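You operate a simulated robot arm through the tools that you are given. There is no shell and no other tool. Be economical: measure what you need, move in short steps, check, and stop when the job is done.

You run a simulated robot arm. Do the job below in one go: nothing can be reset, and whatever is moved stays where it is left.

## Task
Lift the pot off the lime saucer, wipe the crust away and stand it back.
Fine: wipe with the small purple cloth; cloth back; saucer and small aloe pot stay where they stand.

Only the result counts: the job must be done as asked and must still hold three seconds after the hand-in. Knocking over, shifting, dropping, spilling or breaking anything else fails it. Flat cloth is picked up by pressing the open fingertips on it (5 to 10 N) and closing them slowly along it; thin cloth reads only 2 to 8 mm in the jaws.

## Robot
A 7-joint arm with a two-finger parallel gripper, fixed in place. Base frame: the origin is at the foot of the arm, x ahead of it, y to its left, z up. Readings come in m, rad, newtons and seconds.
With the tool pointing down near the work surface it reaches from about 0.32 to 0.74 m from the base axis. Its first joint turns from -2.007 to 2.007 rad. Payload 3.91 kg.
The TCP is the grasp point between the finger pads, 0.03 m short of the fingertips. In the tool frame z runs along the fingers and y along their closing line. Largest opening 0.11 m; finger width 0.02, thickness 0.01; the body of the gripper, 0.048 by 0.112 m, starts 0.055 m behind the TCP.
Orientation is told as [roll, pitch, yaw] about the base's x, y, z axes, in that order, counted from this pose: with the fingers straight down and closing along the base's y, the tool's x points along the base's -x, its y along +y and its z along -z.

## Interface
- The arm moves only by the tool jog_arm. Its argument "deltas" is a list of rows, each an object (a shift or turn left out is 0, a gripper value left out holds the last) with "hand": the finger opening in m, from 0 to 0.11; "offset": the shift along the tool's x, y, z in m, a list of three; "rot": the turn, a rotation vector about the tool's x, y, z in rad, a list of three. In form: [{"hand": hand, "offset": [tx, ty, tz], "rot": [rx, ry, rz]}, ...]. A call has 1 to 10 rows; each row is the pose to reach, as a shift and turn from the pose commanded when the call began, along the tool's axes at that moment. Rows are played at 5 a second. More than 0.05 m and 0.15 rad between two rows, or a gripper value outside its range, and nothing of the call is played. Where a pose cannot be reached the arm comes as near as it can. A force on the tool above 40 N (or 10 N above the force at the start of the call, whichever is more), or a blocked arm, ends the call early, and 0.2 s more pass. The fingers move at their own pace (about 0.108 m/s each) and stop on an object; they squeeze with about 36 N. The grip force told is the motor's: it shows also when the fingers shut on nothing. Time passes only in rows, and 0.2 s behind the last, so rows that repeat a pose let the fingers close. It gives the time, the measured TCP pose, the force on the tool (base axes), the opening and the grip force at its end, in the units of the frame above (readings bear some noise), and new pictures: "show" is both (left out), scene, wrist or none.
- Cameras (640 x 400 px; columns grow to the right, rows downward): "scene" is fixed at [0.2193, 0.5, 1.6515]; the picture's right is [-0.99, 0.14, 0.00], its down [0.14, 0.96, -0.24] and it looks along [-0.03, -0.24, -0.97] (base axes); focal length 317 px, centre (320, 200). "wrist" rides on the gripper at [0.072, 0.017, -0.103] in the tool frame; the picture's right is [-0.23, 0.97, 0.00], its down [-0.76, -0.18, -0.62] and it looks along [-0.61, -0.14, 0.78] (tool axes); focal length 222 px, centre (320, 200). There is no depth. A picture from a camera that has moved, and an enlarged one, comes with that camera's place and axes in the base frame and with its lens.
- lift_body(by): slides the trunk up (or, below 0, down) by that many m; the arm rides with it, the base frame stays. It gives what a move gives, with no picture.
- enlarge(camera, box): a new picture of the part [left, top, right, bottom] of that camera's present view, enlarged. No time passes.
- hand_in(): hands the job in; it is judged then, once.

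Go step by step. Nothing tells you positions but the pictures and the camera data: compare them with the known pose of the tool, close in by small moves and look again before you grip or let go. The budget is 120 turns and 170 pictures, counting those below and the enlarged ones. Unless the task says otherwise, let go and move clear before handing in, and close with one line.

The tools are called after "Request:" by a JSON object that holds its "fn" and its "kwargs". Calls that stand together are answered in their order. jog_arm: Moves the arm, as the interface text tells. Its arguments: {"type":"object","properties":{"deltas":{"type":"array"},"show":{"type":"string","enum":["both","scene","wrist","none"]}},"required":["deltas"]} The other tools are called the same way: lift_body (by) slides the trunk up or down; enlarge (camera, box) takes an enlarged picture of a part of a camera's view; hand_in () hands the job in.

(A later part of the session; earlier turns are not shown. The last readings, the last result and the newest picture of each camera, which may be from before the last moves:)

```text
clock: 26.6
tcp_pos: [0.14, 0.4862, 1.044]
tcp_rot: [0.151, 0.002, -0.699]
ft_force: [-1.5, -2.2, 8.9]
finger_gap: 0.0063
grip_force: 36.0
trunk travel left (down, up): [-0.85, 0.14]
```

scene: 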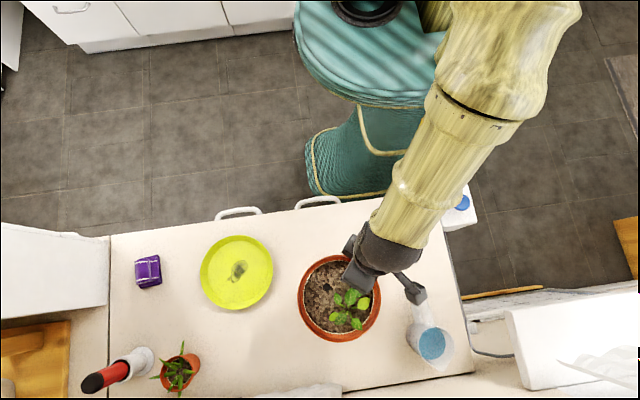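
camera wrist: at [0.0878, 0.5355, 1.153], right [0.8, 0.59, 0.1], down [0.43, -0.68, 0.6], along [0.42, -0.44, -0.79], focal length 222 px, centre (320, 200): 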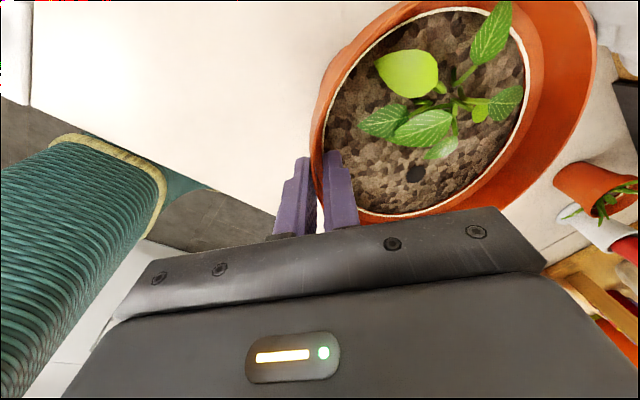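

The contact is nearly pure vertical now, so the pot is close to level. I'll ease off, open slowly, and withdraw along the tool.

Request:
{"fn": "jog_arm", "kwargs": {"deltas": [{"offset": [0, 0.0002, -0.0015]}, {"offset": [0, 0.0002, -0.0015], "hand": 0.01}, {"offset": [0, 0.0002, -0.0015], "hand": 0.014}, {"offset": [0, 0.0002, -0.0015], "hand": 0.02}, {"offset": [0, 0.0002, -0.0015], "hand": 0.03}, {"offset": [0, 0.0002, -0.0015], "hand": 0.03}]}}

Request:
{"fn": "enlarge", "kwargs": {"camera": "wrist", "box": [230, 100, 430, 220]}}

```text
clock: 28.0
tcp_pos: [0.1396, 0.4873, 1.0449]
tcp_rot: [0.151, 0.001, -0.7]
ft_force: [-0.1, -0.5, 0.8]
finger_gap: 0.03
grip_force: 0.1
trunk travel left (down, up): [-0.85, 0.14]
camera wrist: at [0.085, 0.5333, 1.1505], right [0.79, 0.59, 0.15], down [0.41, -0.7, 0.59], along [0.45, -0.41, -0.79], focal length 222 px, centre (320, 200)
```

scene: 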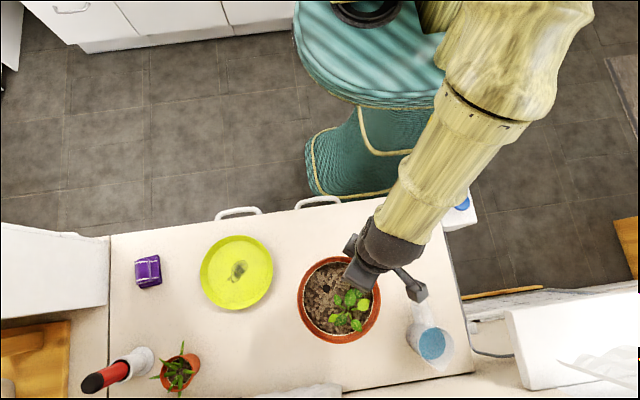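
wrist: 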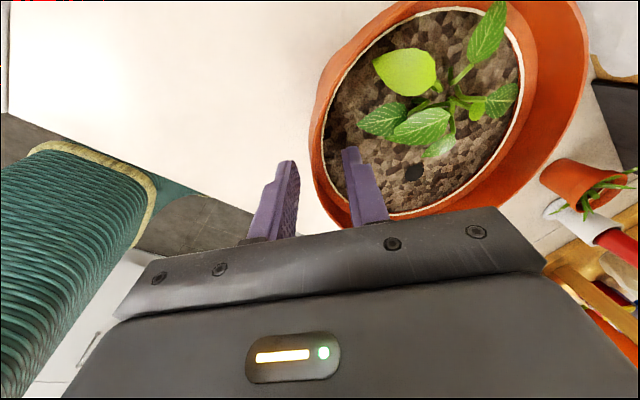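

```text
3.20 times, centred on (330, 160) of wrist
camera zoom: at [0.085, 0.5333, 1.1505], right [0.79, 0.59, 0.15], down [0.41, -0.7, 0.59], along [0.45, -0.41, -0.79], focal length 711 px, centre (288, 328)
```

zoom: 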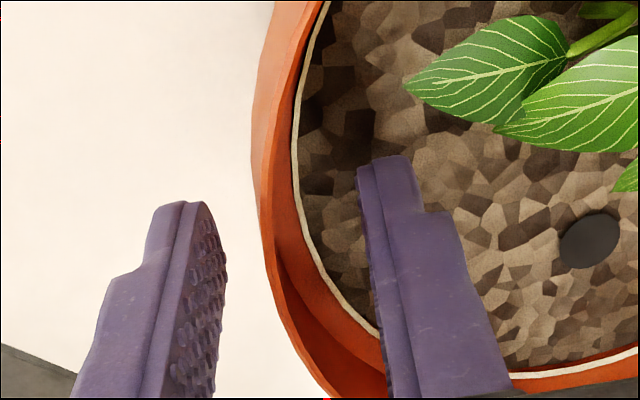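

The pot stands on the table, released. I'll withdraw straight up along the tool.

Request:
{"fn": "jog_arm", "kwargs": {"deltas": [{"offset": [0, 0, -0.02]}, {"offset": [0, 0, -0.04]}, {"offset": [0, 0, -0.07]}, {"offset": [0, 0, -0.1]}, {"offset": [0, 0, -0.12]}], "show": "none"}}

Request:
{"fn": "enlarge", "kwargs": {"camera": "scene", "box": [120, 220, 300, 320]}}

Request:
{"fn": "enlarge", "kwargs": {"camera": "scene", "box": [120, 245, 176, 295]}}

```text
clock: 29.2
tcp_pos: [0.1292, 0.472, 1.1622]
tcp_rot: [0.152, 0.0, -0.699]
ft_force: [-0.4, 0.5, 0.3]
finger_gap: 0.0302
grip_force: 0.1
trunk travel left (down, up): [-0.85, 0.14]
```

```text
3.56 times, centred on (210, 270) of scene
camera zoom: at [0.2193, 0.5, 1.6515], right [-0.99, 0.14, 0.0], down [0.14, 0.96, -0.24], along [-0.03, -0.24, -0.97], focal length 1127 px, centre (711, -49)
```

zoom: 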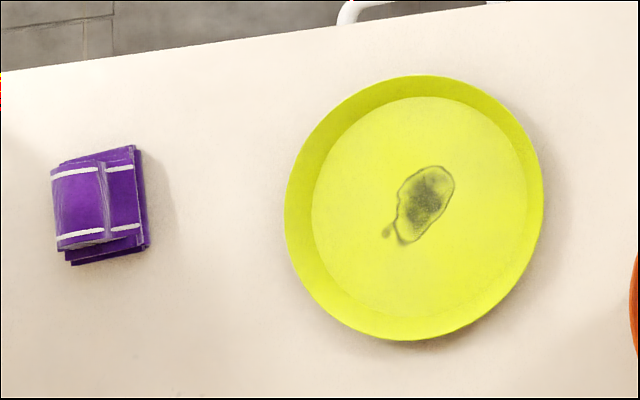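

```text
8.00 times, centred on (148, 270) of scene
camera zoom: at [0.2193, 0.5, 1.6515], right [-0.99, 0.14, 0.0], down [0.14, 0.96, -0.24], along [-0.03, -0.24, -0.97], focal length 2536 px, centre (1696, -360)
```

zoom: 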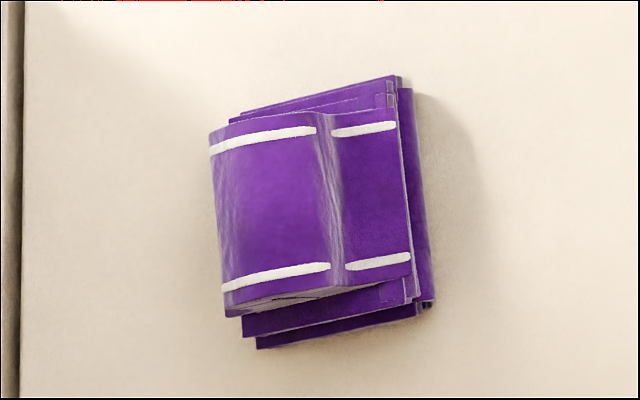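

The saucer and crust are in clear view and the cloth is a small folded stack near (0.612, 0.428). I'll untilt and rise, then move over for a close look at it.

Request:
{"fn": "jog_arm", "kwargs": {"deltas": [{"offset": [0, 0, -0.03], "rot": [0.08, 0, 0]}, {"offset": [0, 0, -0.04], "rot": [0.15, 0, 0]}], "show": "none"}}

```text
clock: 29.8
tcp_pos: [0.1251, 0.4698, 1.2022]
tcp_rot: [-0.002, -0.001, -0.701]
ft_force: [0.5, 1.1, -0.7]
finger_gap: 0.03
grip_force: 0.1
trunk travel left (down, up): [-0.85, 0.14]
```

Request:
{"fn": "jog_arm", "kwargs": {"deltas": [{"offset": [-0.039, 0.023, 0], "rot": [0, 0, -0.078]}, {"offset": [-0.079, 0.046, 0], "rot": [0, 0, -0.156]}, {"offset": [-0.118, 0.069, 0], "rot": [0, 0, -0.233]}, {"offset": [-0.158, 0.092, 0], "rot": [0, 0, -0.311]}, {"offset": [-0.197, 0.115, 0], "rot": [0, 0, -0.389]}, {"offset": [-0.237, 0.138, 0], "rot": [0, 0, -0.467]}, {"offset": [-0.276, 0.161, 0], "rot": [0, 0, -0.544]}, {"offset": [-0.316, 0.184, 0], "rot": [0, 0, -0.622]}, {"offset": [-0.355, 0.207, 0], "rot": [0, 0, -0.7], "hand": 0.11}]}}

```text
clock: 31.8
tcp_pos: [0.5334, 0.4002, 1.2006]
tcp_rot: [0.001, 0.003, 0.0]
ft_force: [0.6, -0.9, 0.7]
finger_gap: 0.1099
grip_force: 0.1
trunk travel left (down, up): [-0.85, 0.14]
camera wrist: at [0.4607, 0.4154, 1.3068], right [0.23, 0.97, 0.0], down [0.76, -0.18, 0.62], along [0.61, -0.14, -0.78], focal length 222 px, centre (320, 200)
```

scene: 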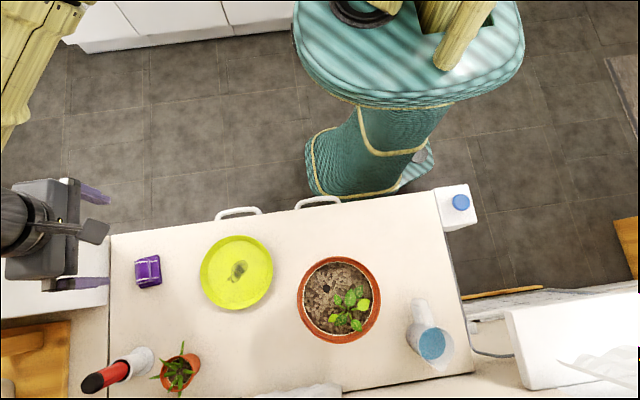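
wrist: 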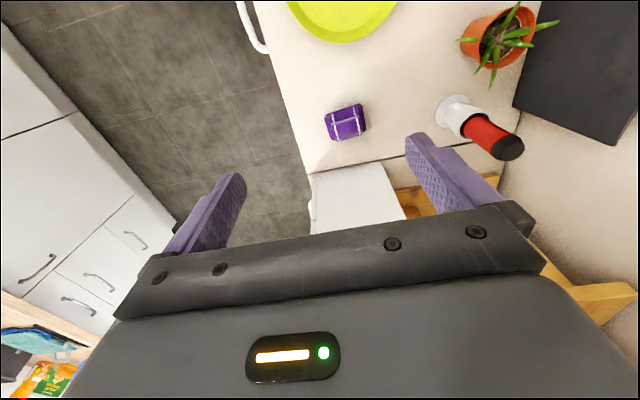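

Request:
{"fn": "enlarge", "kwargs": {"camera": "wrist", "box": [306, 90, 386, 150]}}

```text
6.67 times, centred on (346, 120) of wrist
camera zoom: at [0.4607, 0.4154, 1.3068], right [0.23, 0.97, 0.0], down [0.76, -0.18, 0.62], along [0.61, -0.14, -0.78], focal length 1481 px, centre (147, 733)
```

zoom: 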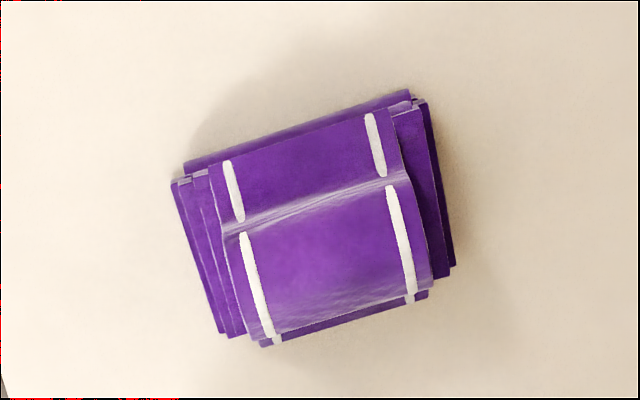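

The cloth sits at about (0.61, 0.429), edges aligned with the axes, roughly 5 × 6 cm. I'll move above it and check reach.

Request:
{"fn": "jog_arm", "kwargs": {"deltas": [{"hand": 0.09, "offset": [-0.02, 0.008, 0.04]}, {"offset": [-0.04, 0.015, 0.08]}, {"offset": [-0.06, 0.022, 0.12]}, {"offset": [-0.077, 0.029, 0.16]}, {"offset": [-0.077, 0.029, 0.195], "rot": [0, 0, -0.04]}, {"offset": [-0.077, 0.029, 0.22], "rot": [0, 0, -0.04]}]}}

Request:
{"fn": "enlarge", "kwargs": {"camera": "wrist", "box": [200, 40, 480, 215]}}

```text
clock: 33.2
tcp_pos: [0.6055, 0.4283, 0.9824]
tcp_rot: [0.001, 0.0, 0.04]
ft_force: [-0.2, -0.8, 0.1]
finger_gap: 0.0898
grip_force: 0.1
trunk travel left (down, up): [-0.85, 0.14]
camera wrist: at [0.5333, 0.4408, 1.0863], right [0.19, 0.98, 0.0], down [0.77, -0.15, 0.62], along [0.61, -0.12, -0.78], focal length 222 px, centre (320, 200)
```

scene: 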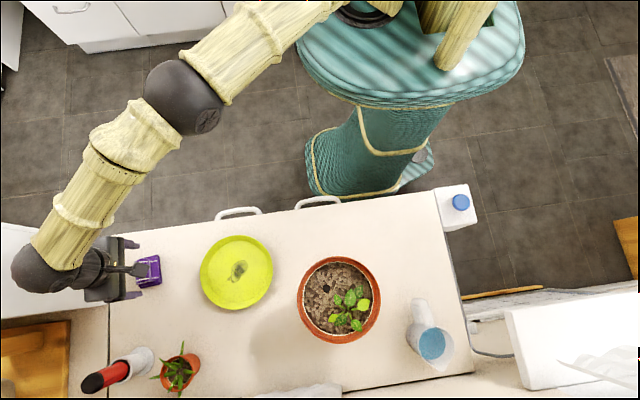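
wrist: 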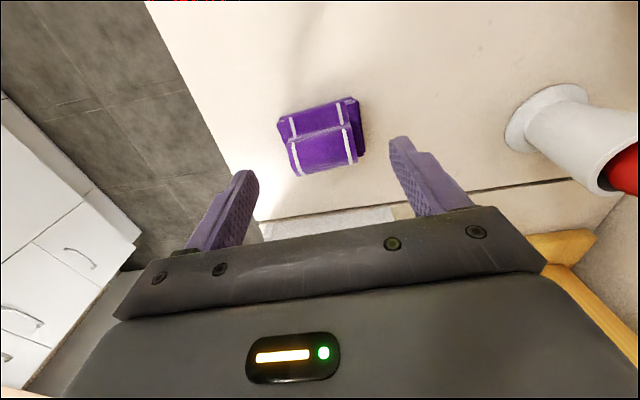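

```text
2.29 times, centred on (340, 128) of wrist
camera zoom: at [0.5333, 0.4408, 1.0863], right [0.19, 0.98, 0.0], down [0.77, -0.15, 0.62], along [0.61, -0.12, -0.78], focal length 508 px, centre (274, 366)
```

zoom: 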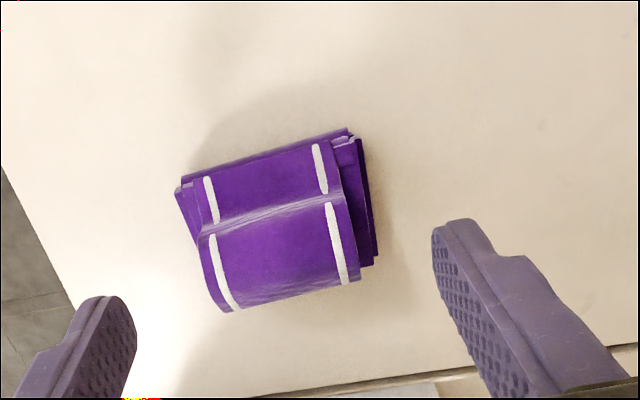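

The stack looks about 4.5 cm tall, so I can grip it across its 6 cm sides while leaving its underside free for wiping. I'll lower over it.

Request:
{"fn": "jog_arm", "kwargs": {"deltas": [{"offset": [0.003, 0.001, 0.015]}, {"offset": [0.003, 0.001, 0.03]}, {"offset": [0.003, 0.001, 0.047]}]}}

Request:
{"fn": "enlarge", "kwargs": {"camera": "wrist", "box": [200, 40, 480, 215]}}

Request:
{"fn": "enlarge", "kwargs": {"camera": "scene", "box": [90, 230, 190, 300]}}

```text
clock: 34.0
tcp_pos: [0.6026, 0.4298, 0.9352]
tcp_rot: [0.0, 0.001, 0.041]
ft_force: [-0.3, 0.2, 0.1]
finger_gap: 0.0899
grip_force: 0.1
trunk travel left (down, up): [-0.85, 0.14]
camera wrist: at [0.53, 0.4416, 1.0395], right [0.19, 0.98, 0.0], down [0.77, -0.15, 0.62], along [0.61, -0.12, -0.78], focal length 222 px, centre (320, 200)
```

scene: 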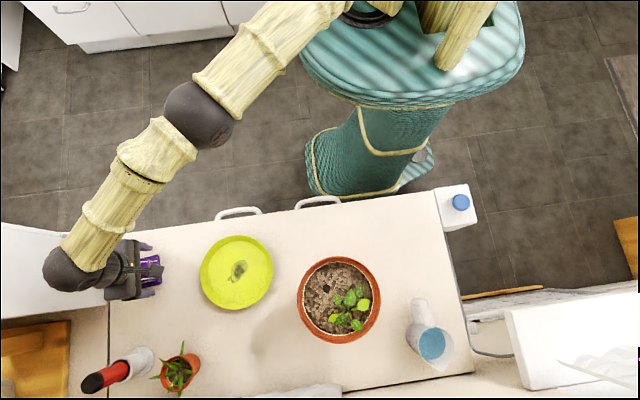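
wrist: 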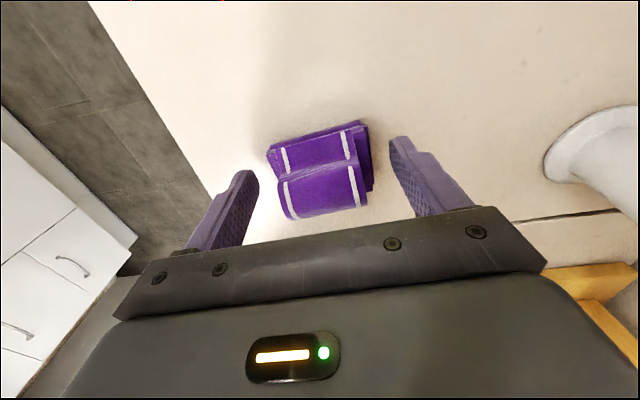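

```text
2.29 times, centred on (340, 128) of wrist
camera zoom: at [0.53, 0.4416, 1.0395], right [0.19, 0.98, 0.0], down [0.77, -0.15, 0.62], along [0.61, -0.12, -0.78], focal length 508 px, centre (274, 366)
```

zoom: 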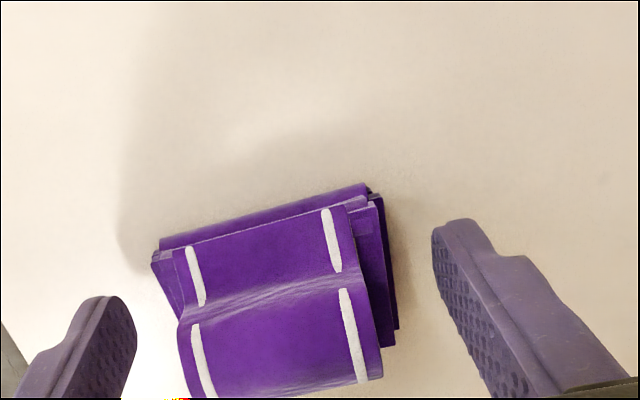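

```text
5.71 times, centred on (140, 265) of scene
camera zoom: at [0.2193, 0.5, 1.6515], right [-0.99, 0.14, 0.0], down [0.14, 0.96, -0.24], along [-0.03, -0.24, -0.97], focal length 1811 px, centre (1349, -171)
```

zoom: 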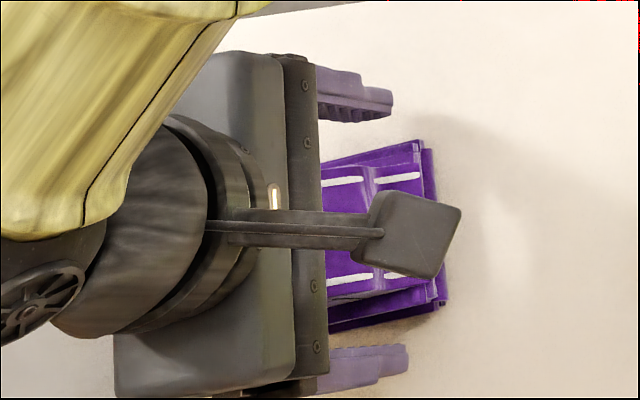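

The fingers straddle the cloth evenly. I'll close slowly.

Request:
{"fn": "jog_arm", "kwargs": {"deltas": [{"hand": 0.075}, {"hand": 0.068}, {"hand": 0.062}, {"hand": 0.057}, {"hand": 0.052}, {"hand": 0.047}]}}

Request:
{"fn": "enlarge", "kwargs": {"camera": "wrist", "box": [200, 90, 440, 240]}}

```text
clock: 35.4
tcp_pos: [0.6023, 0.4288, 0.9347]
tcp_rot: [0.0, 0.001, 0.038]
ft_force: [0.1, -0.4, -0.1]
finger_gap: 0.0674
grip_force: 36.2
trunk travel left (down, up): [-0.85, 0.14]
camera wrist: at [0.5297, 0.4413, 1.0397], right [0.19, 0.98, 0.0], down [0.77, -0.15, 0.62], along [0.61, -0.12, -0.78], focal length 222 px, centre (320, 200)
```

scene: 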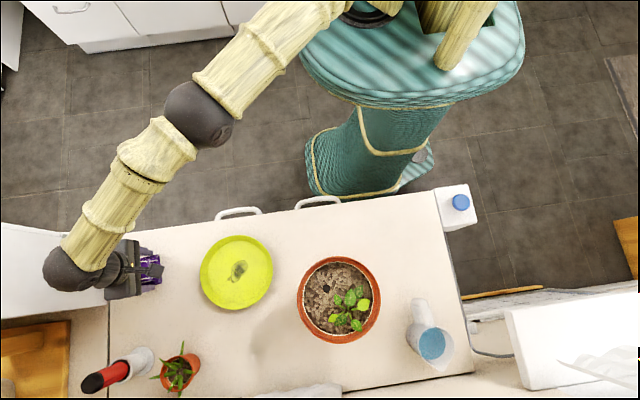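
wrist: 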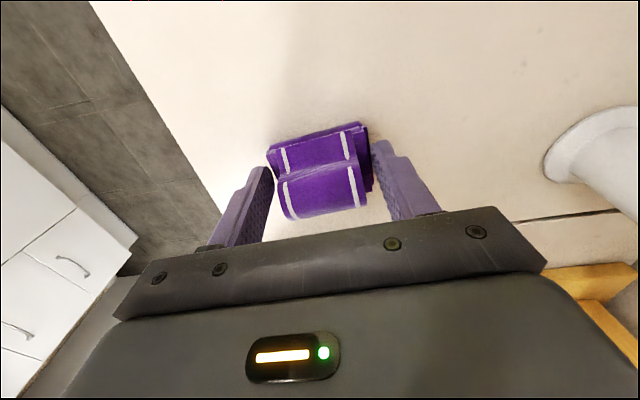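

```text
2.67 times, centred on (320, 165) of wrist
camera zoom: at [0.5297, 0.4413, 1.0397], right [0.19, 0.98, 0.0], down [0.77, -0.15, 0.62], along [0.61, -0.12, -0.78], focal length 592 px, centre (320, 293)
```

zoom: 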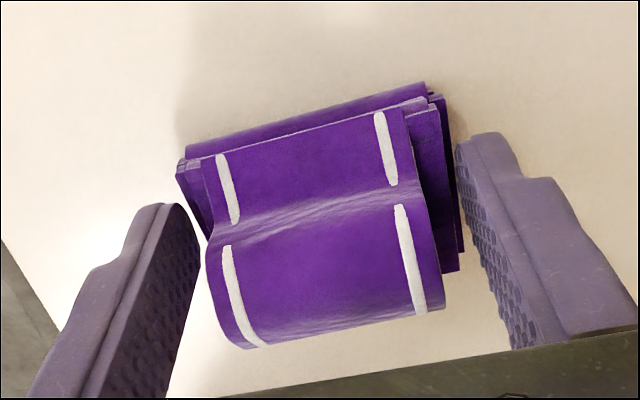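

It's gripped as a solid 67 mm block. I'll lift it and check it comes along.

Request:
{"fn": "jog_arm", "kwargs": {"deltas": [{"offset": [0, 0, -0.01]}, {"offset": [0, 0, -0.025]}, {"offset": [0, 0, -0.05]}, {"offset": [0, 0, -0.075]}]}}

Request:
{"fn": "enlarge", "kwargs": {"camera": "wrist", "box": [200, 90, 440, 240]}}

```text
clock: 36.4
tcp_pos: [0.6035, 0.4266, 1.0117]
tcp_rot: [0.001, 0.003, 0.043]
ft_force: [0.8, -0.4, -1.2]
finger_gap: 0.0673
grip_force: 36.1
trunk travel left (down, up): [-0.85, 0.14]
camera wrist: at [0.5301, 0.4394, 1.1149], right [0.19, 0.98, 0.0], down [0.77, -0.15, 0.62], along [0.61, -0.12, -0.78], focal length 222 px, centre (320, 200)
```

scene: 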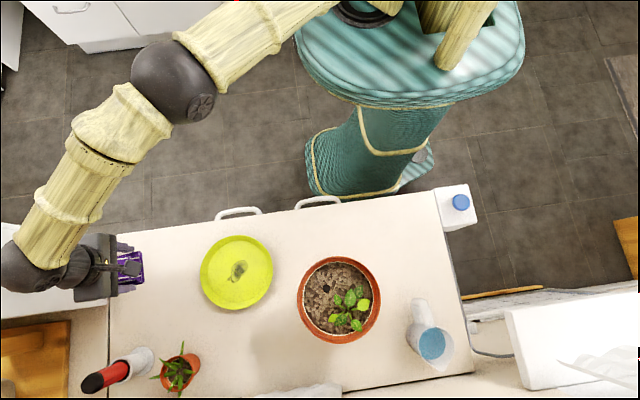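
wrist: 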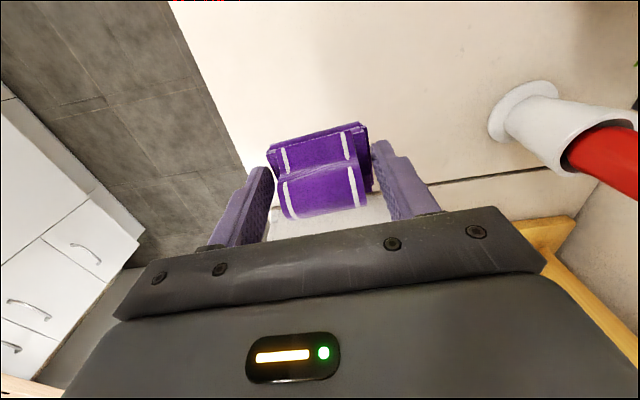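

```text
2.67 times, centred on (320, 165) of wrist
camera zoom: at [0.5301, 0.4394, 1.1149], right [0.19, 0.98, 0.0], down [0.77, -0.15, 0.62], along [0.61, -0.12, -0.78], focal length 592 px, centre (320, 293)
```

zoom: 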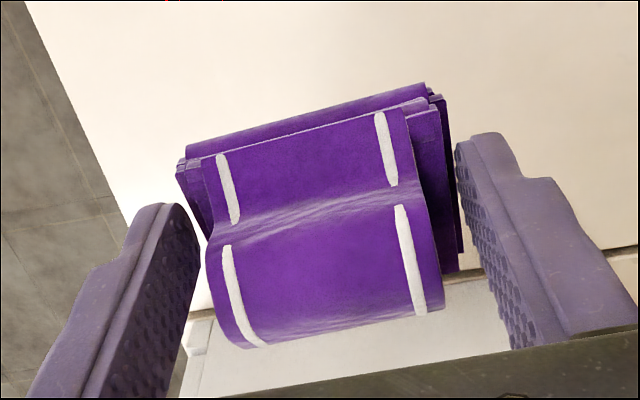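

The cloth is held. I'll carry it over the crust.

Request:
{"fn": "jog_arm", "kwargs": {"deltas": [{"offset": [0.04, 0.007, 0]}, {"offset": [0.08, 0.015, 0]}, {"offset": [0.12, 0.022, 0]}, {"offset": [0.16, 0.03, 0]}, {"offset": [0.195, 0.037, 0]}, {"offset": [0.195, 0.037, 0.03]}, {"offset": [0.195, 0.037, 0.05]}]}}

Request:
{"fn": "enlarge", "kwargs": {"camera": "scene", "box": [160, 220, 320, 320]}}

```text
clock: 38.0
tcp_pos: [0.4079, 0.4569, 0.962]
tcp_rot: [-0.001, 0.001, 0.041]
ft_force: [0.3, 0.0, -1.4]
finger_gap: 0.067
grip_force: 36.3
trunk travel left (down, up): [-0.85, 0.14]
camera wrist: at [0.3343, 0.4693, 1.066], right [0.19, 0.98, 0.0], down [0.77, -0.15, 0.62], along [0.61, -0.12, -0.78], focal length 222 px, centre (320, 200)
```

scene: 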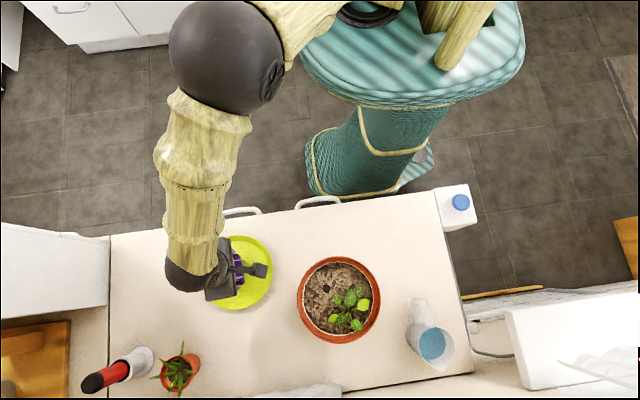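
wrist: 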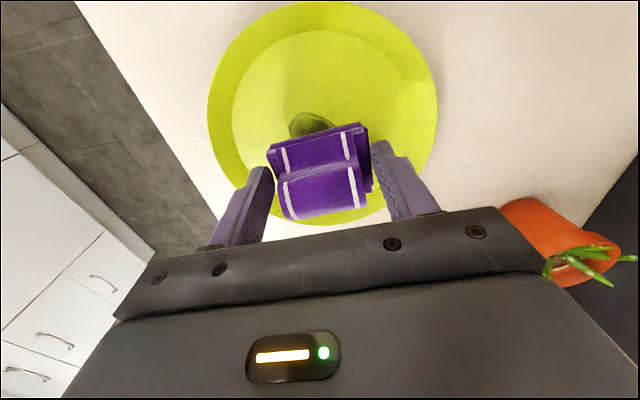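

```text
4.00 times, centred on (240, 270) of scene
camera zoom: at [0.2193, 0.5, 1.6515], right [-0.99, 0.14, 0.0], down [0.14, 0.96, -0.24], along [-0.03, -0.24, -0.97], focal length 1268 px, centre (640, -80)
```

zoom: 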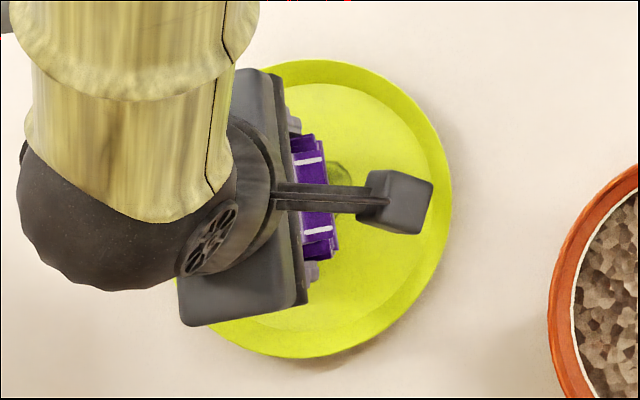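

Now lower to light contact in the saucer.

Request:
{"fn": "jog_arm", "kwargs": {"deltas": [{"offset": [0, 0, 0.008]}, {"offset": [0, 0, 0.014]}, {"offset": [0, 0, 0.017]}, {"offset": [0, 0, 0.019]}], "show": "none"}}

```text
clock: 39.0
tcp_pos: [0.407, 0.4563, 0.9405]
tcp_rot: [0.003, 0.0, 0.04]
ft_force: [0.0, 0.1, -0.8]
finger_gap: 0.0672
grip_force: 36.1
trunk travel left (down, up): [-0.85, 0.14]
```

Request:
{"fn": "jog_arm", "kwargs": {"deltas": [{"offset": [0, 0, 0.001]}, {"offset": [0, 0, 0.002]}, {"offset": [0, 0, 0.003]}], "show": "none"}}

```text
clock: 39.8
tcp_pos: [0.4075, 0.4564, 0.9394]
tcp_rot: [0.002, 0.0, 0.04]
ft_force: [-0.5, -1.2, 7.0]
finger_gap: 0.0667
grip_force: 35.8
trunk travel left (down, up): [-0.85, 0.14]
```

Light contact, about 7 N. First a short wiping stroke, then I'll check that the saucer stays put.

Request:
{"fn": "jog_arm", "kwargs": {"deltas": [{"offset": [0.008, 0, 0]}, {"offset": [0.016, 0, 0]}, {"offset": [0.022, 0, 0]}, {"offset": [0.014, 0, 0]}, {"offset": [0.006, 0, 0]}, {"offset": [-0.004, 0, 0]}, {"offset": [-0.014, 0, 0]}, {"offset": [-0.022, 0, 0]}]}}

Request:
{"fn": "enlarge", "kwargs": {"camera": "scene", "box": [150, 200, 370, 337]}}

Request:
{"fn": "enlarge", "kwargs": {"camera": "wrist", "box": [200, 0, 440, 150]}}

```text
clock: 41.6
tcp_pos: [0.4275, 0.4565, 0.938]
tcp_rot: [0.0, 0.001, 0.04]
ft_force: [-4.4, 0.2, 9.8]
finger_gap: 0.0666
grip_force: 35.5
trunk travel left (down, up): [-0.85, 0.14]
camera wrist: at [0.355, 0.4696, 1.0434], right [0.19, 0.98, 0.0], down [0.77, -0.15, 0.62], along [0.61, -0.12, -0.78], focal length 222 px, centre (320, 200)
```

scene: 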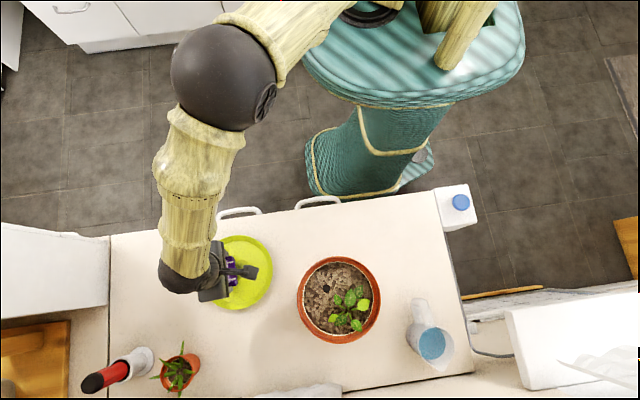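
wrist: 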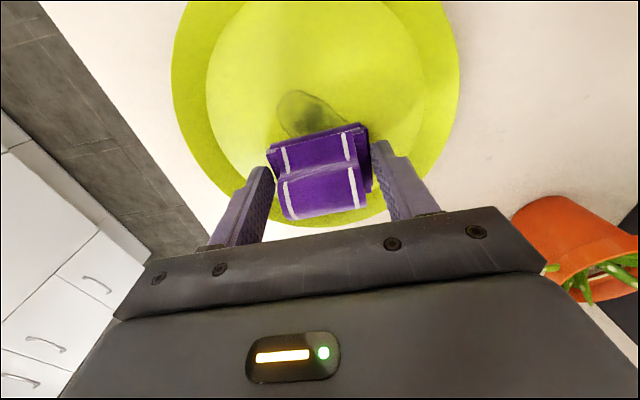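

```text
2.91 times, centred on (260, 268) of scene
camera zoom: at [0.2193, 0.5, 1.6515], right [-0.99, 0.14, 0.0], down [0.14, 0.96, -0.24], along [-0.03, -0.24, -0.97], focal length 922 px, centre (494, 1)
```

zoom: 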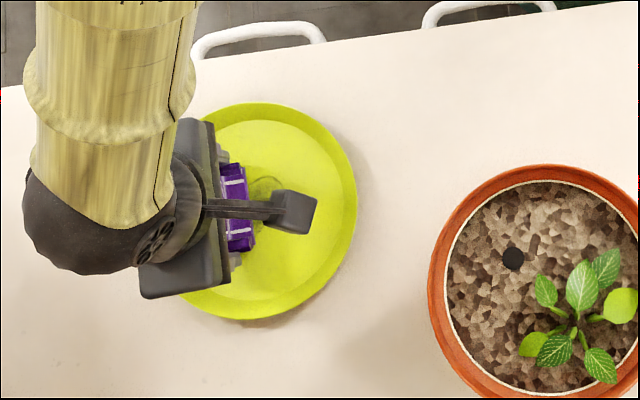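

```text
2.67 times, centred on (320, 75) of wrist
camera zoom: at [0.355, 0.4696, 1.0434], right [0.19, 0.98, 0.0], down [0.77, -0.15, 0.62], along [0.61, -0.12, -0.78], focal length 592 px, centre (320, 533)
```

zoom: 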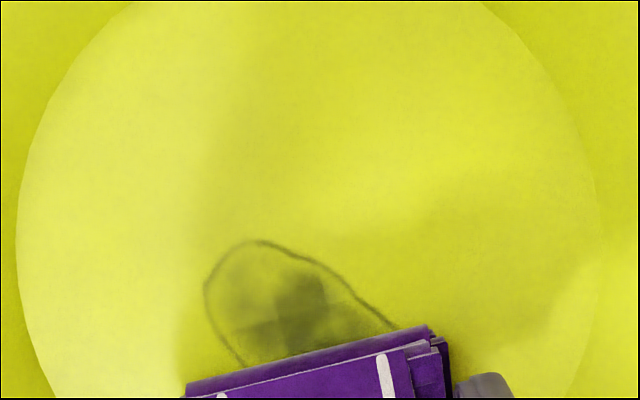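

The saucer hasn't moved and the crust is fading in patches. I'll keep stroking over the whole patch.

Request:
{"fn": "jog_arm", "kwargs": {"deltas": [{"offset": [0.012, 0, 0]}, {"offset": [0.024, 0, 0]}, {"offset": [0.036, 0, 0]}, {"offset": [0.048, 0, 0]}, {"offset": [0.055, 0.006, 0]}, {"offset": [0.052, 0.014, 0]}, {"offset": [0.04, 0.014, 0]}, {"offset": [0.028, 0.014, 0]}, {"offset": [0.016, 0.014, 0]}, {"offset": [0.006, 0.012, 0]}], "show": "none"}}

Request:
{"fn": "jog_arm", "kwargs": {"deltas": [{"offset": [0.006, -0.01, 0]}, {"offset": [0.006, -0.022, 0]}, {"offset": [0.018, -0.024, 0]}, {"offset": [0.03, -0.024, 0]}, {"offset": [0.042, -0.024, 0]}, {"offset": [0.05, -0.022, 0]}, {"offset": [0.038, -0.014, 0]}, {"offset": [0.026, -0.012, 0]}, {"offset": [0.014, -0.012, 0]}, {"offset": [0.0, -0.012, 0]}], "show": "wrist"}}

Request:
{"fn": "enlarge", "kwargs": {"camera": "wrist", "box": [200, 0, 440, 150]}}

Request:
{"fn": "enlarge", "kwargs": {"camera": "scene", "box": [150, 200, 370, 337]}}

```text
clock: 43.8
tcp_pos: [0.4214, 0.469, 0.9394]
tcp_rot: [-0.002, 0.002, 0.04]
ft_force: [-1.6, -0.1, 4.4]
finger_gap: 0.0669
grip_force: 36.0
trunk travel left (down, up): [-0.85, 0.14]
```

```text
clock: 46.0
tcp_pos: [0.4219, 0.4577, 0.9389]
tcp_rot: [0.001, -0.001, 0.039]
ft_force: [-4.6, 0.2, 13.8]
finger_gap: 0.0668
grip_force: 35.9
trunk travel left (down, up): [-0.85, 0.14]
camera wrist: at [0.3489, 0.4705, 1.0432], right [0.19, 0.98, 0.0], down [0.77, -0.15, 0.62], along [0.61, -0.12, -0.78], focal length 222 px, centre (320, 200)
```

wrist: 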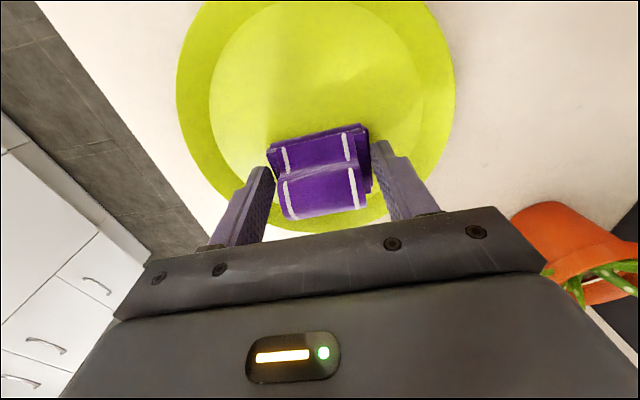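

```text
2.67 times, centred on (320, 75) of wrist
camera zoom: at [0.3489, 0.4705, 1.0432], right [0.19, 0.98, 0.0], down [0.77, -0.15, 0.62], along [0.61, -0.12, -0.78], focal length 592 px, centre (320, 533)
```

zoom: 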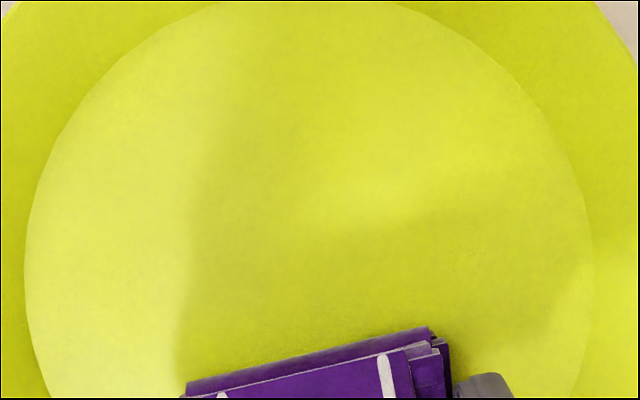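

```text
2.91 times, centred on (260, 268) of scene
camera zoom: at [0.2193, 0.5, 1.6515], right [-0.99, 0.14, 0.0], down [0.14, 0.96, -0.24], along [-0.03, -0.24, -0.97], focal length 922 px, centre (494, 1)
```

zoom: 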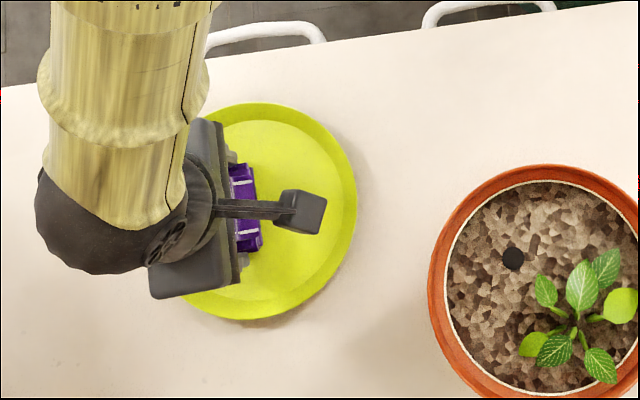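

The visible floor is clean. I'll lift the cloth and check the part that was under it.

Request:
{"fn": "jog_arm", "kwargs": {"deltas": [{"offset": [0, 0, -0.03]}, {"offset": [0, 0, -0.06]}, {"offset": [-0.04, 0, -0.07]}, {"offset": [-0.08, 0, -0.07]}, {"offset": [-0.11, 0, -0.07]}], "show": "none"}}

Request:
{"fn": "enlarge", "kwargs": {"camera": "scene", "box": [150, 200, 370, 337]}}

Request:
{"fn": "enlarge", "kwargs": {"camera": "wrist", "box": [120, 0, 440, 200]}}

```text
clock: 47.2
tcp_pos: [0.5341, 0.4632, 1.007]
tcp_rot: [0.001, 0.003, 0.039]
ft_force: [0.2, 0.5, 0.3]
finger_gap: 0.0668
grip_force: 36.3
trunk travel left (down, up): [-0.85, 0.14]
```

```text
2.91 times, centred on (260, 268) of scene
camera zoom: at [0.2193, 0.5, 1.6515], right [-0.99, 0.14, 0.0], down [0.14, 0.96, -0.24], along [-0.03, -0.24, -0.97], focal length 922 px, centre (494, 1)
```

zoom: 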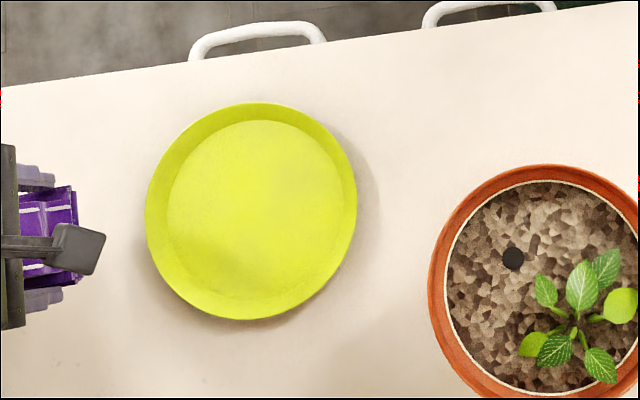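

```text
2.00 times, centred on (280, 100) of wrist
camera zoom: at [0.4616, 0.4757, 1.1111], right [0.19, 0.98, 0.0], down [0.77, -0.15, 0.62], along [0.61, -0.12, -0.78], focal length 444 px, centre (400, 400)
```

zoom: 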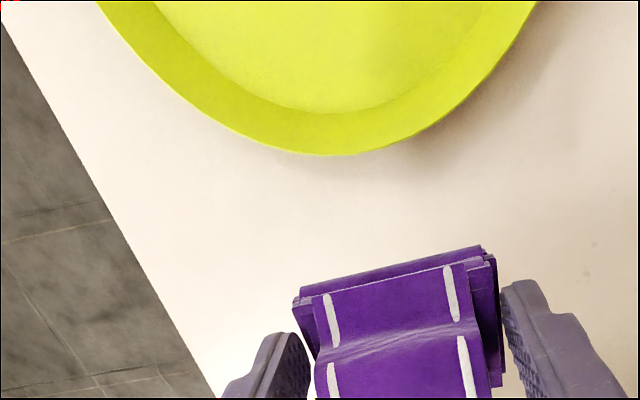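

The saucer is clean and hasn't moved. Now I return the cloth to its spot.

Request:
{"fn": "jog_arm", "kwargs": {"deltas": [{"offset": [-0.035, -0.018, 0]}, {"offset": [-0.067, -0.037, 0]}, {"offset": [-0.067, -0.037, 0.03]}, {"offset": [-0.067, -0.037, 0.055]}, {"offset": [-0.067, -0.037, 0.066]}, {"offset": [-0.067, -0.037, 0.066]}], "show": "none"}}

```text
clock: 48.6
tcp_pos: [0.6018, 0.4286, 0.9427]
tcp_rot: [0.0, 0.0, 0.04]
ft_force: [0.5, 0.0, -1.6]
finger_gap: 0.0669
grip_force: 36.4
trunk travel left (down, up): [-0.85, 0.14]
```

Request:
{"fn": "jog_arm", "kwargs": {"deltas": [{"offset": [0, 0, 0.003]}, {"offset": [0, 0, 0.006]}, {"offset": [0, 0, 0.0085]}], "show": "none"}}

```text
clock: 49.4
tcp_pos: [0.6011, 0.4283, 0.9345]
tcp_rot: [0.0, -0.002, 0.041]
ft_force: [-1.0, -1.1, 4.3]
finger_gap: 0.0668
grip_force: 36.4
trunk travel left (down, up): [-0.85, 0.14]
```

Light table contact. I'll open and rise.

Request:
{"fn": "jog_arm", "kwargs": {"deltas": [{"hand": 0.072}, {"hand": 0.08}, {"hand": 0.09}, {"hand": 0.09}, {"offset": [0, 0, -0.03]}, {"offset": [0, 0, -0.07]}, {"offset": [0, 0, -0.11]}, {"offset": [0, 0, -0.15]}, {"offset": [0, 0, -0.19]}, {"offset": [0.04, 0, -0.22]}], "show": "scene"}}

Request:
{"fn": "enlarge", "kwargs": {"camera": "scene", "box": [120, 245, 176, 295]}}

Request:
{"fn": "enlarge", "kwargs": {"camera": "scene", "box": [280, 230, 440, 360]}}

```text
clock: 51.6
tcp_pos: [0.5584, 0.425, 1.154]
tcp_rot: [0.002, -0.002, 0.041]
ft_force: [-0.2, 0.1, -0.1]
finger_gap: 0.0901
grip_force: 0.0
trunk travel left (down, up): [-0.85, 0.14]
```

scene: 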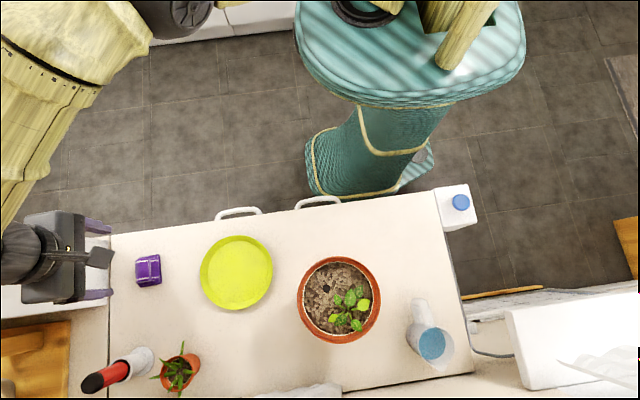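

```text
8.00 times, centred on (148, 270) of scene
camera zoom: at [0.2193, 0.5, 1.6515], right [-0.99, 0.14, 0.0], down [0.14, 0.96, -0.24], along [-0.03, -0.24, -0.97], focal length 2536 px, centre (1696, -360)
```

zoom: 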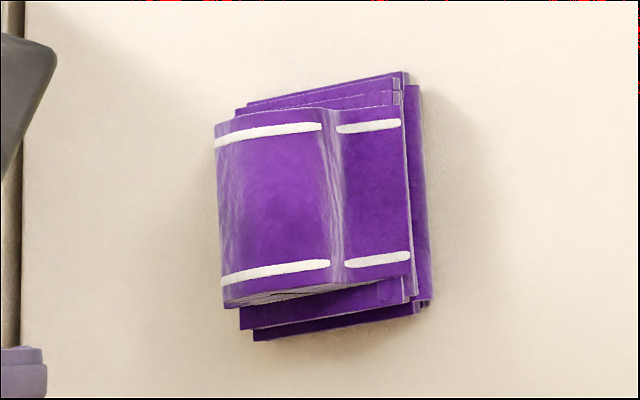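

```text
3.08 times, centred on (360, 295) of scene
camera zoom: at [0.2193, 0.5, 1.6515], right [-0.99, 0.14, 0.0], down [0.14, 0.96, -0.24], along [-0.03, -0.24, -0.97], focal length 975 px, centre (197, -92)
```

zoom: 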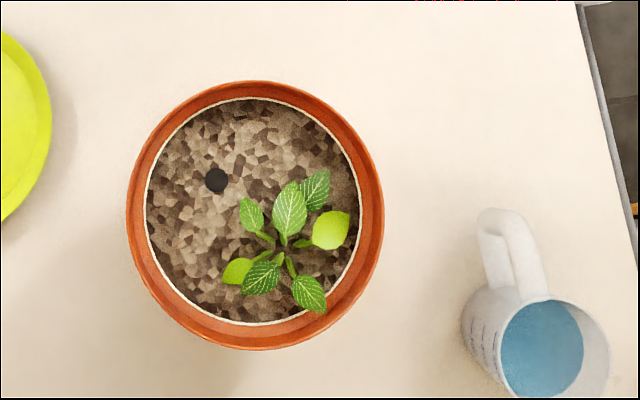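

The cloth is back within a millimetre or two and the pot stands level. I'll return above the pot for the regrip with the same pose as before.

Request:
{"fn": "jog_arm", "kwargs": {"deltas": [{"hand": 0.03, "offset": [0.043, 0.0063, -0.0046], "rot": [0, 0, 0.0741]}, {"offset": [0.086, 0.0125, -0.0092], "rot": [0, 0, 0.148]}, {"offset": [0.129, 0.0188, -0.0138], "rot": [0, 0, 0.222]}, {"offset": [0.172, 0.025, -0.0184], "rot": [0, 0, 0.296]}, {"offset": [0.215, 0.0314, -0.023], "rot": [0, 0, 0.37]}, {"offset": [0.258, 0.0376, -0.0276], "rot": [0, 0, 0.4446]}, {"offset": [0.301, 0.044, -0.0322], "rot": [0, 0, 0.5187]}, {"offset": [0.344, 0.05, -0.0368], "rot": [0, 0, 0.593]}, {"offset": [0.387, 0.0564, -0.0414], "rot": [0, 0, 0.667]}, {"offset": [0.4307, 0.0627, -0.046], "rot": [0, 0, 0.741]}], "show": "none"}}

Request:
{"fn": "jog_arm", "kwargs": {"deltas": [{"rot": [-0.08, 0, 0]}, {"rot": [-0.15, 0, 0]}, {"rot": [-0.15, 0, 0]}], "show": "none"}}

```text
clock: 53.8
tcp_pos: [0.1258, 0.4755, 1.1985]
tcp_rot: [-0.001, 0.001, -0.701]
ft_force: [0.3, -0.6, -0.2]
finger_gap: 0.0301
grip_force: 0.1
trunk travel left (down, up): [-0.85, 0.14]
```

```text
clock: 54.6
tcp_pos: [0.1253, 0.4725, 1.1985]
tcp_rot: [0.152, 0.0, -0.698]
ft_force: [0.2, -0.4, -0.8]
finger_gap: 0.0299
grip_force: 0.0
trunk travel left (down, up): [-0.85, 0.14]
```

Request:
{"fn": "jog_arm", "kwargs": {"deltas": [{"offset": [-0.001, -0.002, 0.04]}, {"offset": [-0.001, -0.002, 0.08]}, {"offset": [-0.001, -0.002, 0.105]}, {"offset": [-0.001, -0.002, 0.105]}], "show": "wrist"}}

Request:
{"fn": "enlarge", "kwargs": {"camera": "wrist", "box": [230, 100, 430, 220]}}

```text
clock: 55.6
tcp_pos: [0.1384, 0.4817, 1.096]
tcp_rot: [0.151, 0.0, -0.702]
ft_force: [-0.6, -0.8, 0.1]
finger_gap: 0.0301
grip_force: 0.0
trunk travel left (down, up): [-0.85, 0.14]
camera wrist: at [0.0837, 0.5289, 1.2016], right [0.8, 0.59, 0.15], down [0.41, -0.7, 0.59], along [0.45, -0.41, -0.79], focal length 222 px, centre (320, 200)
```

wrist: 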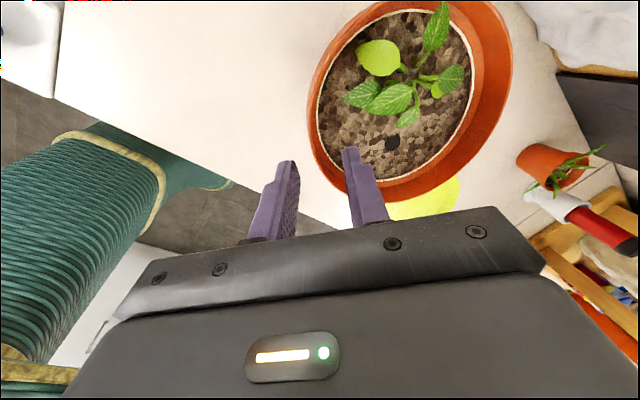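

```text
3.20 times, centred on (330, 160) of wrist
camera zoom: at [0.0837, 0.5289, 1.2016], right [0.8, 0.59, 0.15], down [0.41, -0.7, 0.59], along [0.45, -0.41, -0.79], focal length 711 px, centre (288, 328)
```

zoom: 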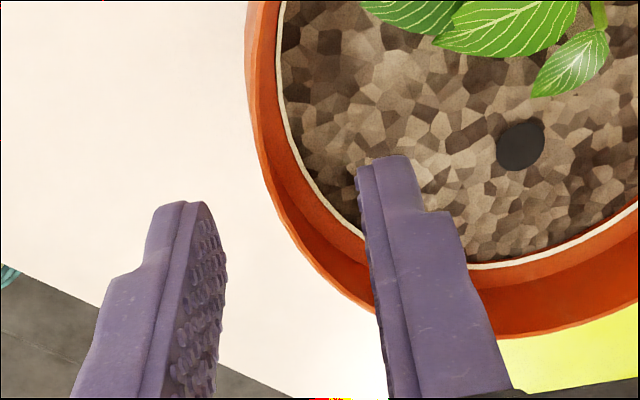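

Request:
{"fn": "jog_arm", "kwargs": {"deltas": [{"offset": [0.002, -0.001, 0.01]}, {"offset": [0.002, -0.001, 0.02]}, {"offset": [0.002, -0.001, 0.03]}], "show": "wrist"}}

Request:
{"fn": "enlarge", "kwargs": {"camera": "wrist", "box": [230, 100, 430, 220]}}

```text
clock: 56.4
tcp_pos: [0.1393, 0.4861, 1.0656]
tcp_rot: [0.15, 0.0, -0.702]
ft_force: [0.3, 0.8, 0.4]
finger_gap: 0.03
grip_force: 0.1
trunk travel left (down, up): [-0.85, 0.14]
camera wrist: at [0.0844, 0.5322, 1.1721], right [0.8, 0.59, 0.15], down [0.41, -0.7, 0.59], along [0.45, -0.41, -0.79], focal length 222 px, centre (320, 200)
```

wrist: 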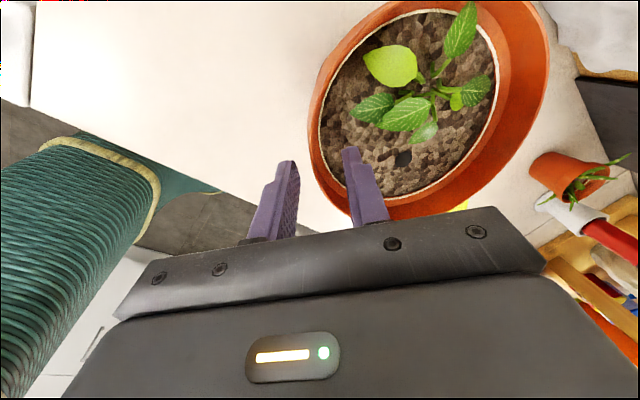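

```text
3.20 times, centred on (330, 160) of wrist
camera zoom: at [0.0844, 0.5322, 1.1721], right [0.8, 0.59, 0.15], down [0.41, -0.7, 0.59], along [0.45, -0.41, -0.79], focal length 711 px, centre (288, 328)
```

zoom: 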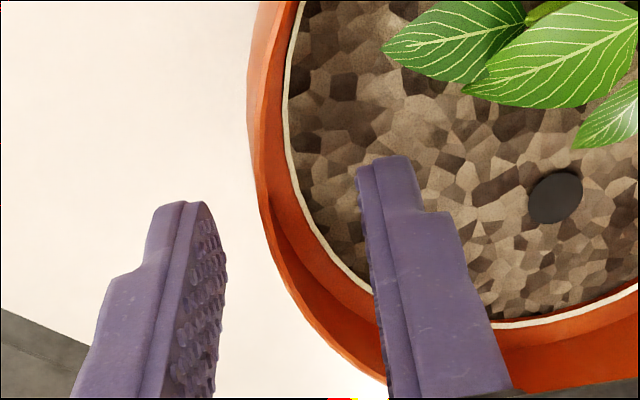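

Request:
{"fn": "jog_arm", "kwargs": {"deltas": [{"offset": [0.001, -0.001, 0.008]}, {"offset": [0.001, -0.001, 0.015]}, {"offset": [0.001, -0.001, 0.021]}], "show": "wrist"}}

Request:
{"fn": "enlarge", "kwargs": {"camera": "wrist", "box": [230, 100, 430, 220]}}

```text
clock: 57.2
tcp_pos: [0.1395, 0.4881, 1.0446]
tcp_rot: [0.152, 0.0, -0.701]
ft_force: [0.0, 0.8, -0.1]
finger_gap: 0.03
grip_force: 0.1
trunk travel left (down, up): [-0.85, 0.14]
camera wrist: at [0.0849, 0.5348, 1.1507], right [0.79, 0.59, 0.15], down [0.41, -0.7, 0.59], along [0.45, -0.41, -0.79], focal length 222 px, centre (320, 200)
```

wrist: 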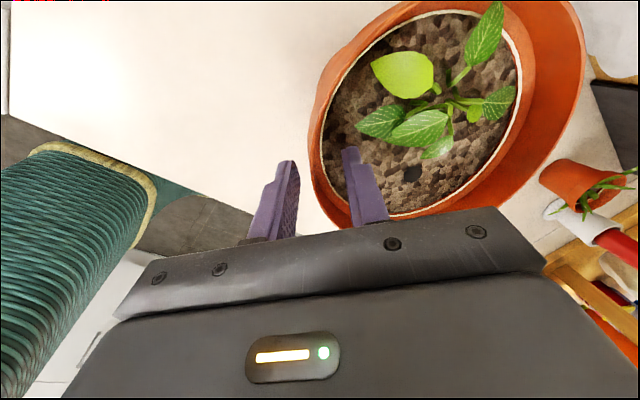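

```text
3.20 times, centred on (330, 160) of wrist
camera zoom: at [0.0849, 0.5348, 1.1507], right [0.79, 0.59, 0.15], down [0.41, -0.7, 0.59], along [0.45, -0.41, -0.79], focal length 711 px, centre (288, 328)
```

zoom: 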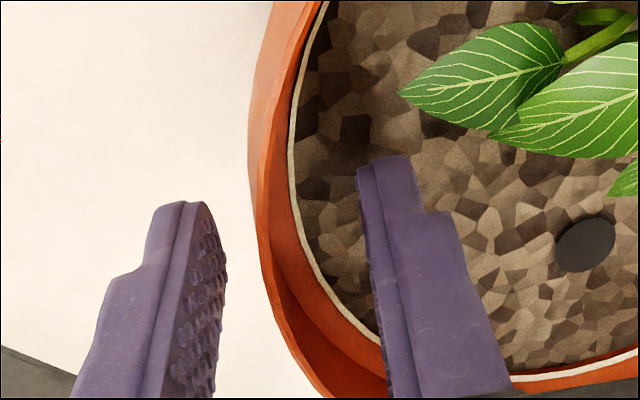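

This matches the release view. I'll close and lift slightly.

Request:
{"fn": "jog_arm", "kwargs": {"deltas": [{"hand": 0.02}, {"hand": 0.013}, {"hand": 0.007}, {"hand": 0.0}, {"hand": 0.0}], "show": "none"}}

Request:
{"fn": "jog_arm", "kwargs": {"deltas": [{"offset": [0, 0.0007, -0.005]}, {"offset": [0, 0.0015, -0.01]}, {"offset": [0, 0.0022, -0.015]}, {"offset": [0, 0.003, -0.02]}], "show": "both"}}

Request:
{"fn": "enlarge", "kwargs": {"camera": "scene", "box": [280, 230, 440, 360]}}

```text
clock: 58.4
tcp_pos: [0.138, 0.488, 1.0438]
tcp_rot: [0.149, 0.0, -0.702]
ft_force: [-0.3, -2.4, 0.0]
finger_gap: 0.0066
grip_force: 36.2
trunk travel left (down, up): [-0.85, 0.14]
```

```text
clock: 59.4
tcp_pos: [0.1404, 0.4882, 1.0635]
tcp_rot: [0.149, 0.0, -0.702]
ft_force: [-0.1, 0.0, -10.0]
finger_gap: 0.0063
grip_force: 35.5
trunk travel left (down, up): [-0.85, 0.14]
camera wrist: at [0.0859, 0.5353, 1.1703], right [0.8, 0.59, 0.14], down [0.41, -0.7, 0.59], along [0.45, -0.41, -0.79], focal length 222 px, centre (320, 200)
```

scene: 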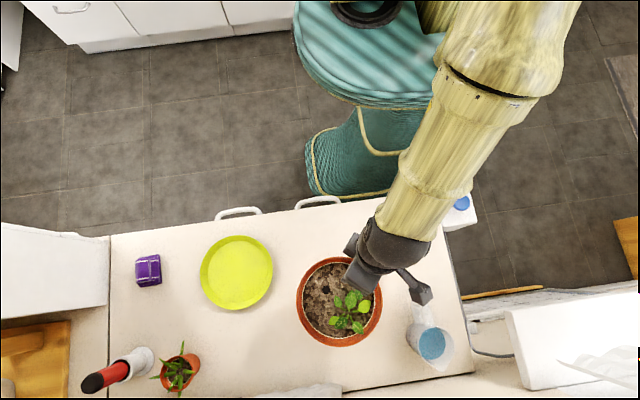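
wrist: 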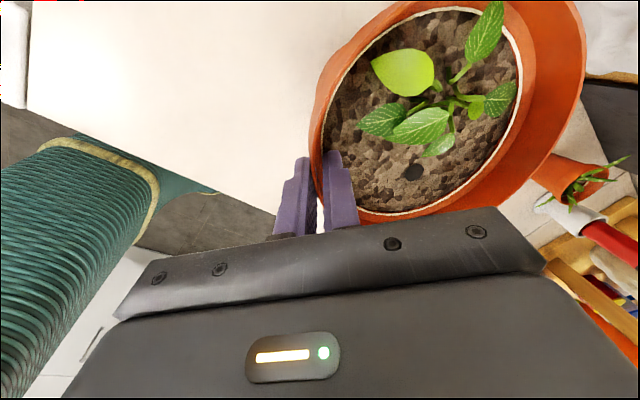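

```text
3.08 times, centred on (360, 295) of scene
camera zoom: at [0.2193, 0.5, 1.6515], right [-0.99, 0.14, 0.0], down [0.14, 0.96, -0.24], along [-0.03, -0.24, -0.97], focal length 975 px, centre (197, -92)
```

zoom: 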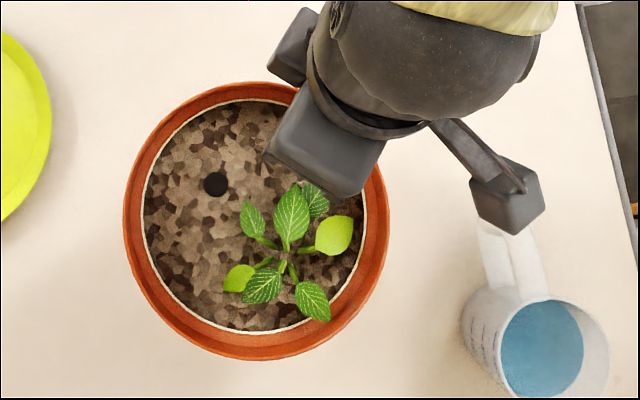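

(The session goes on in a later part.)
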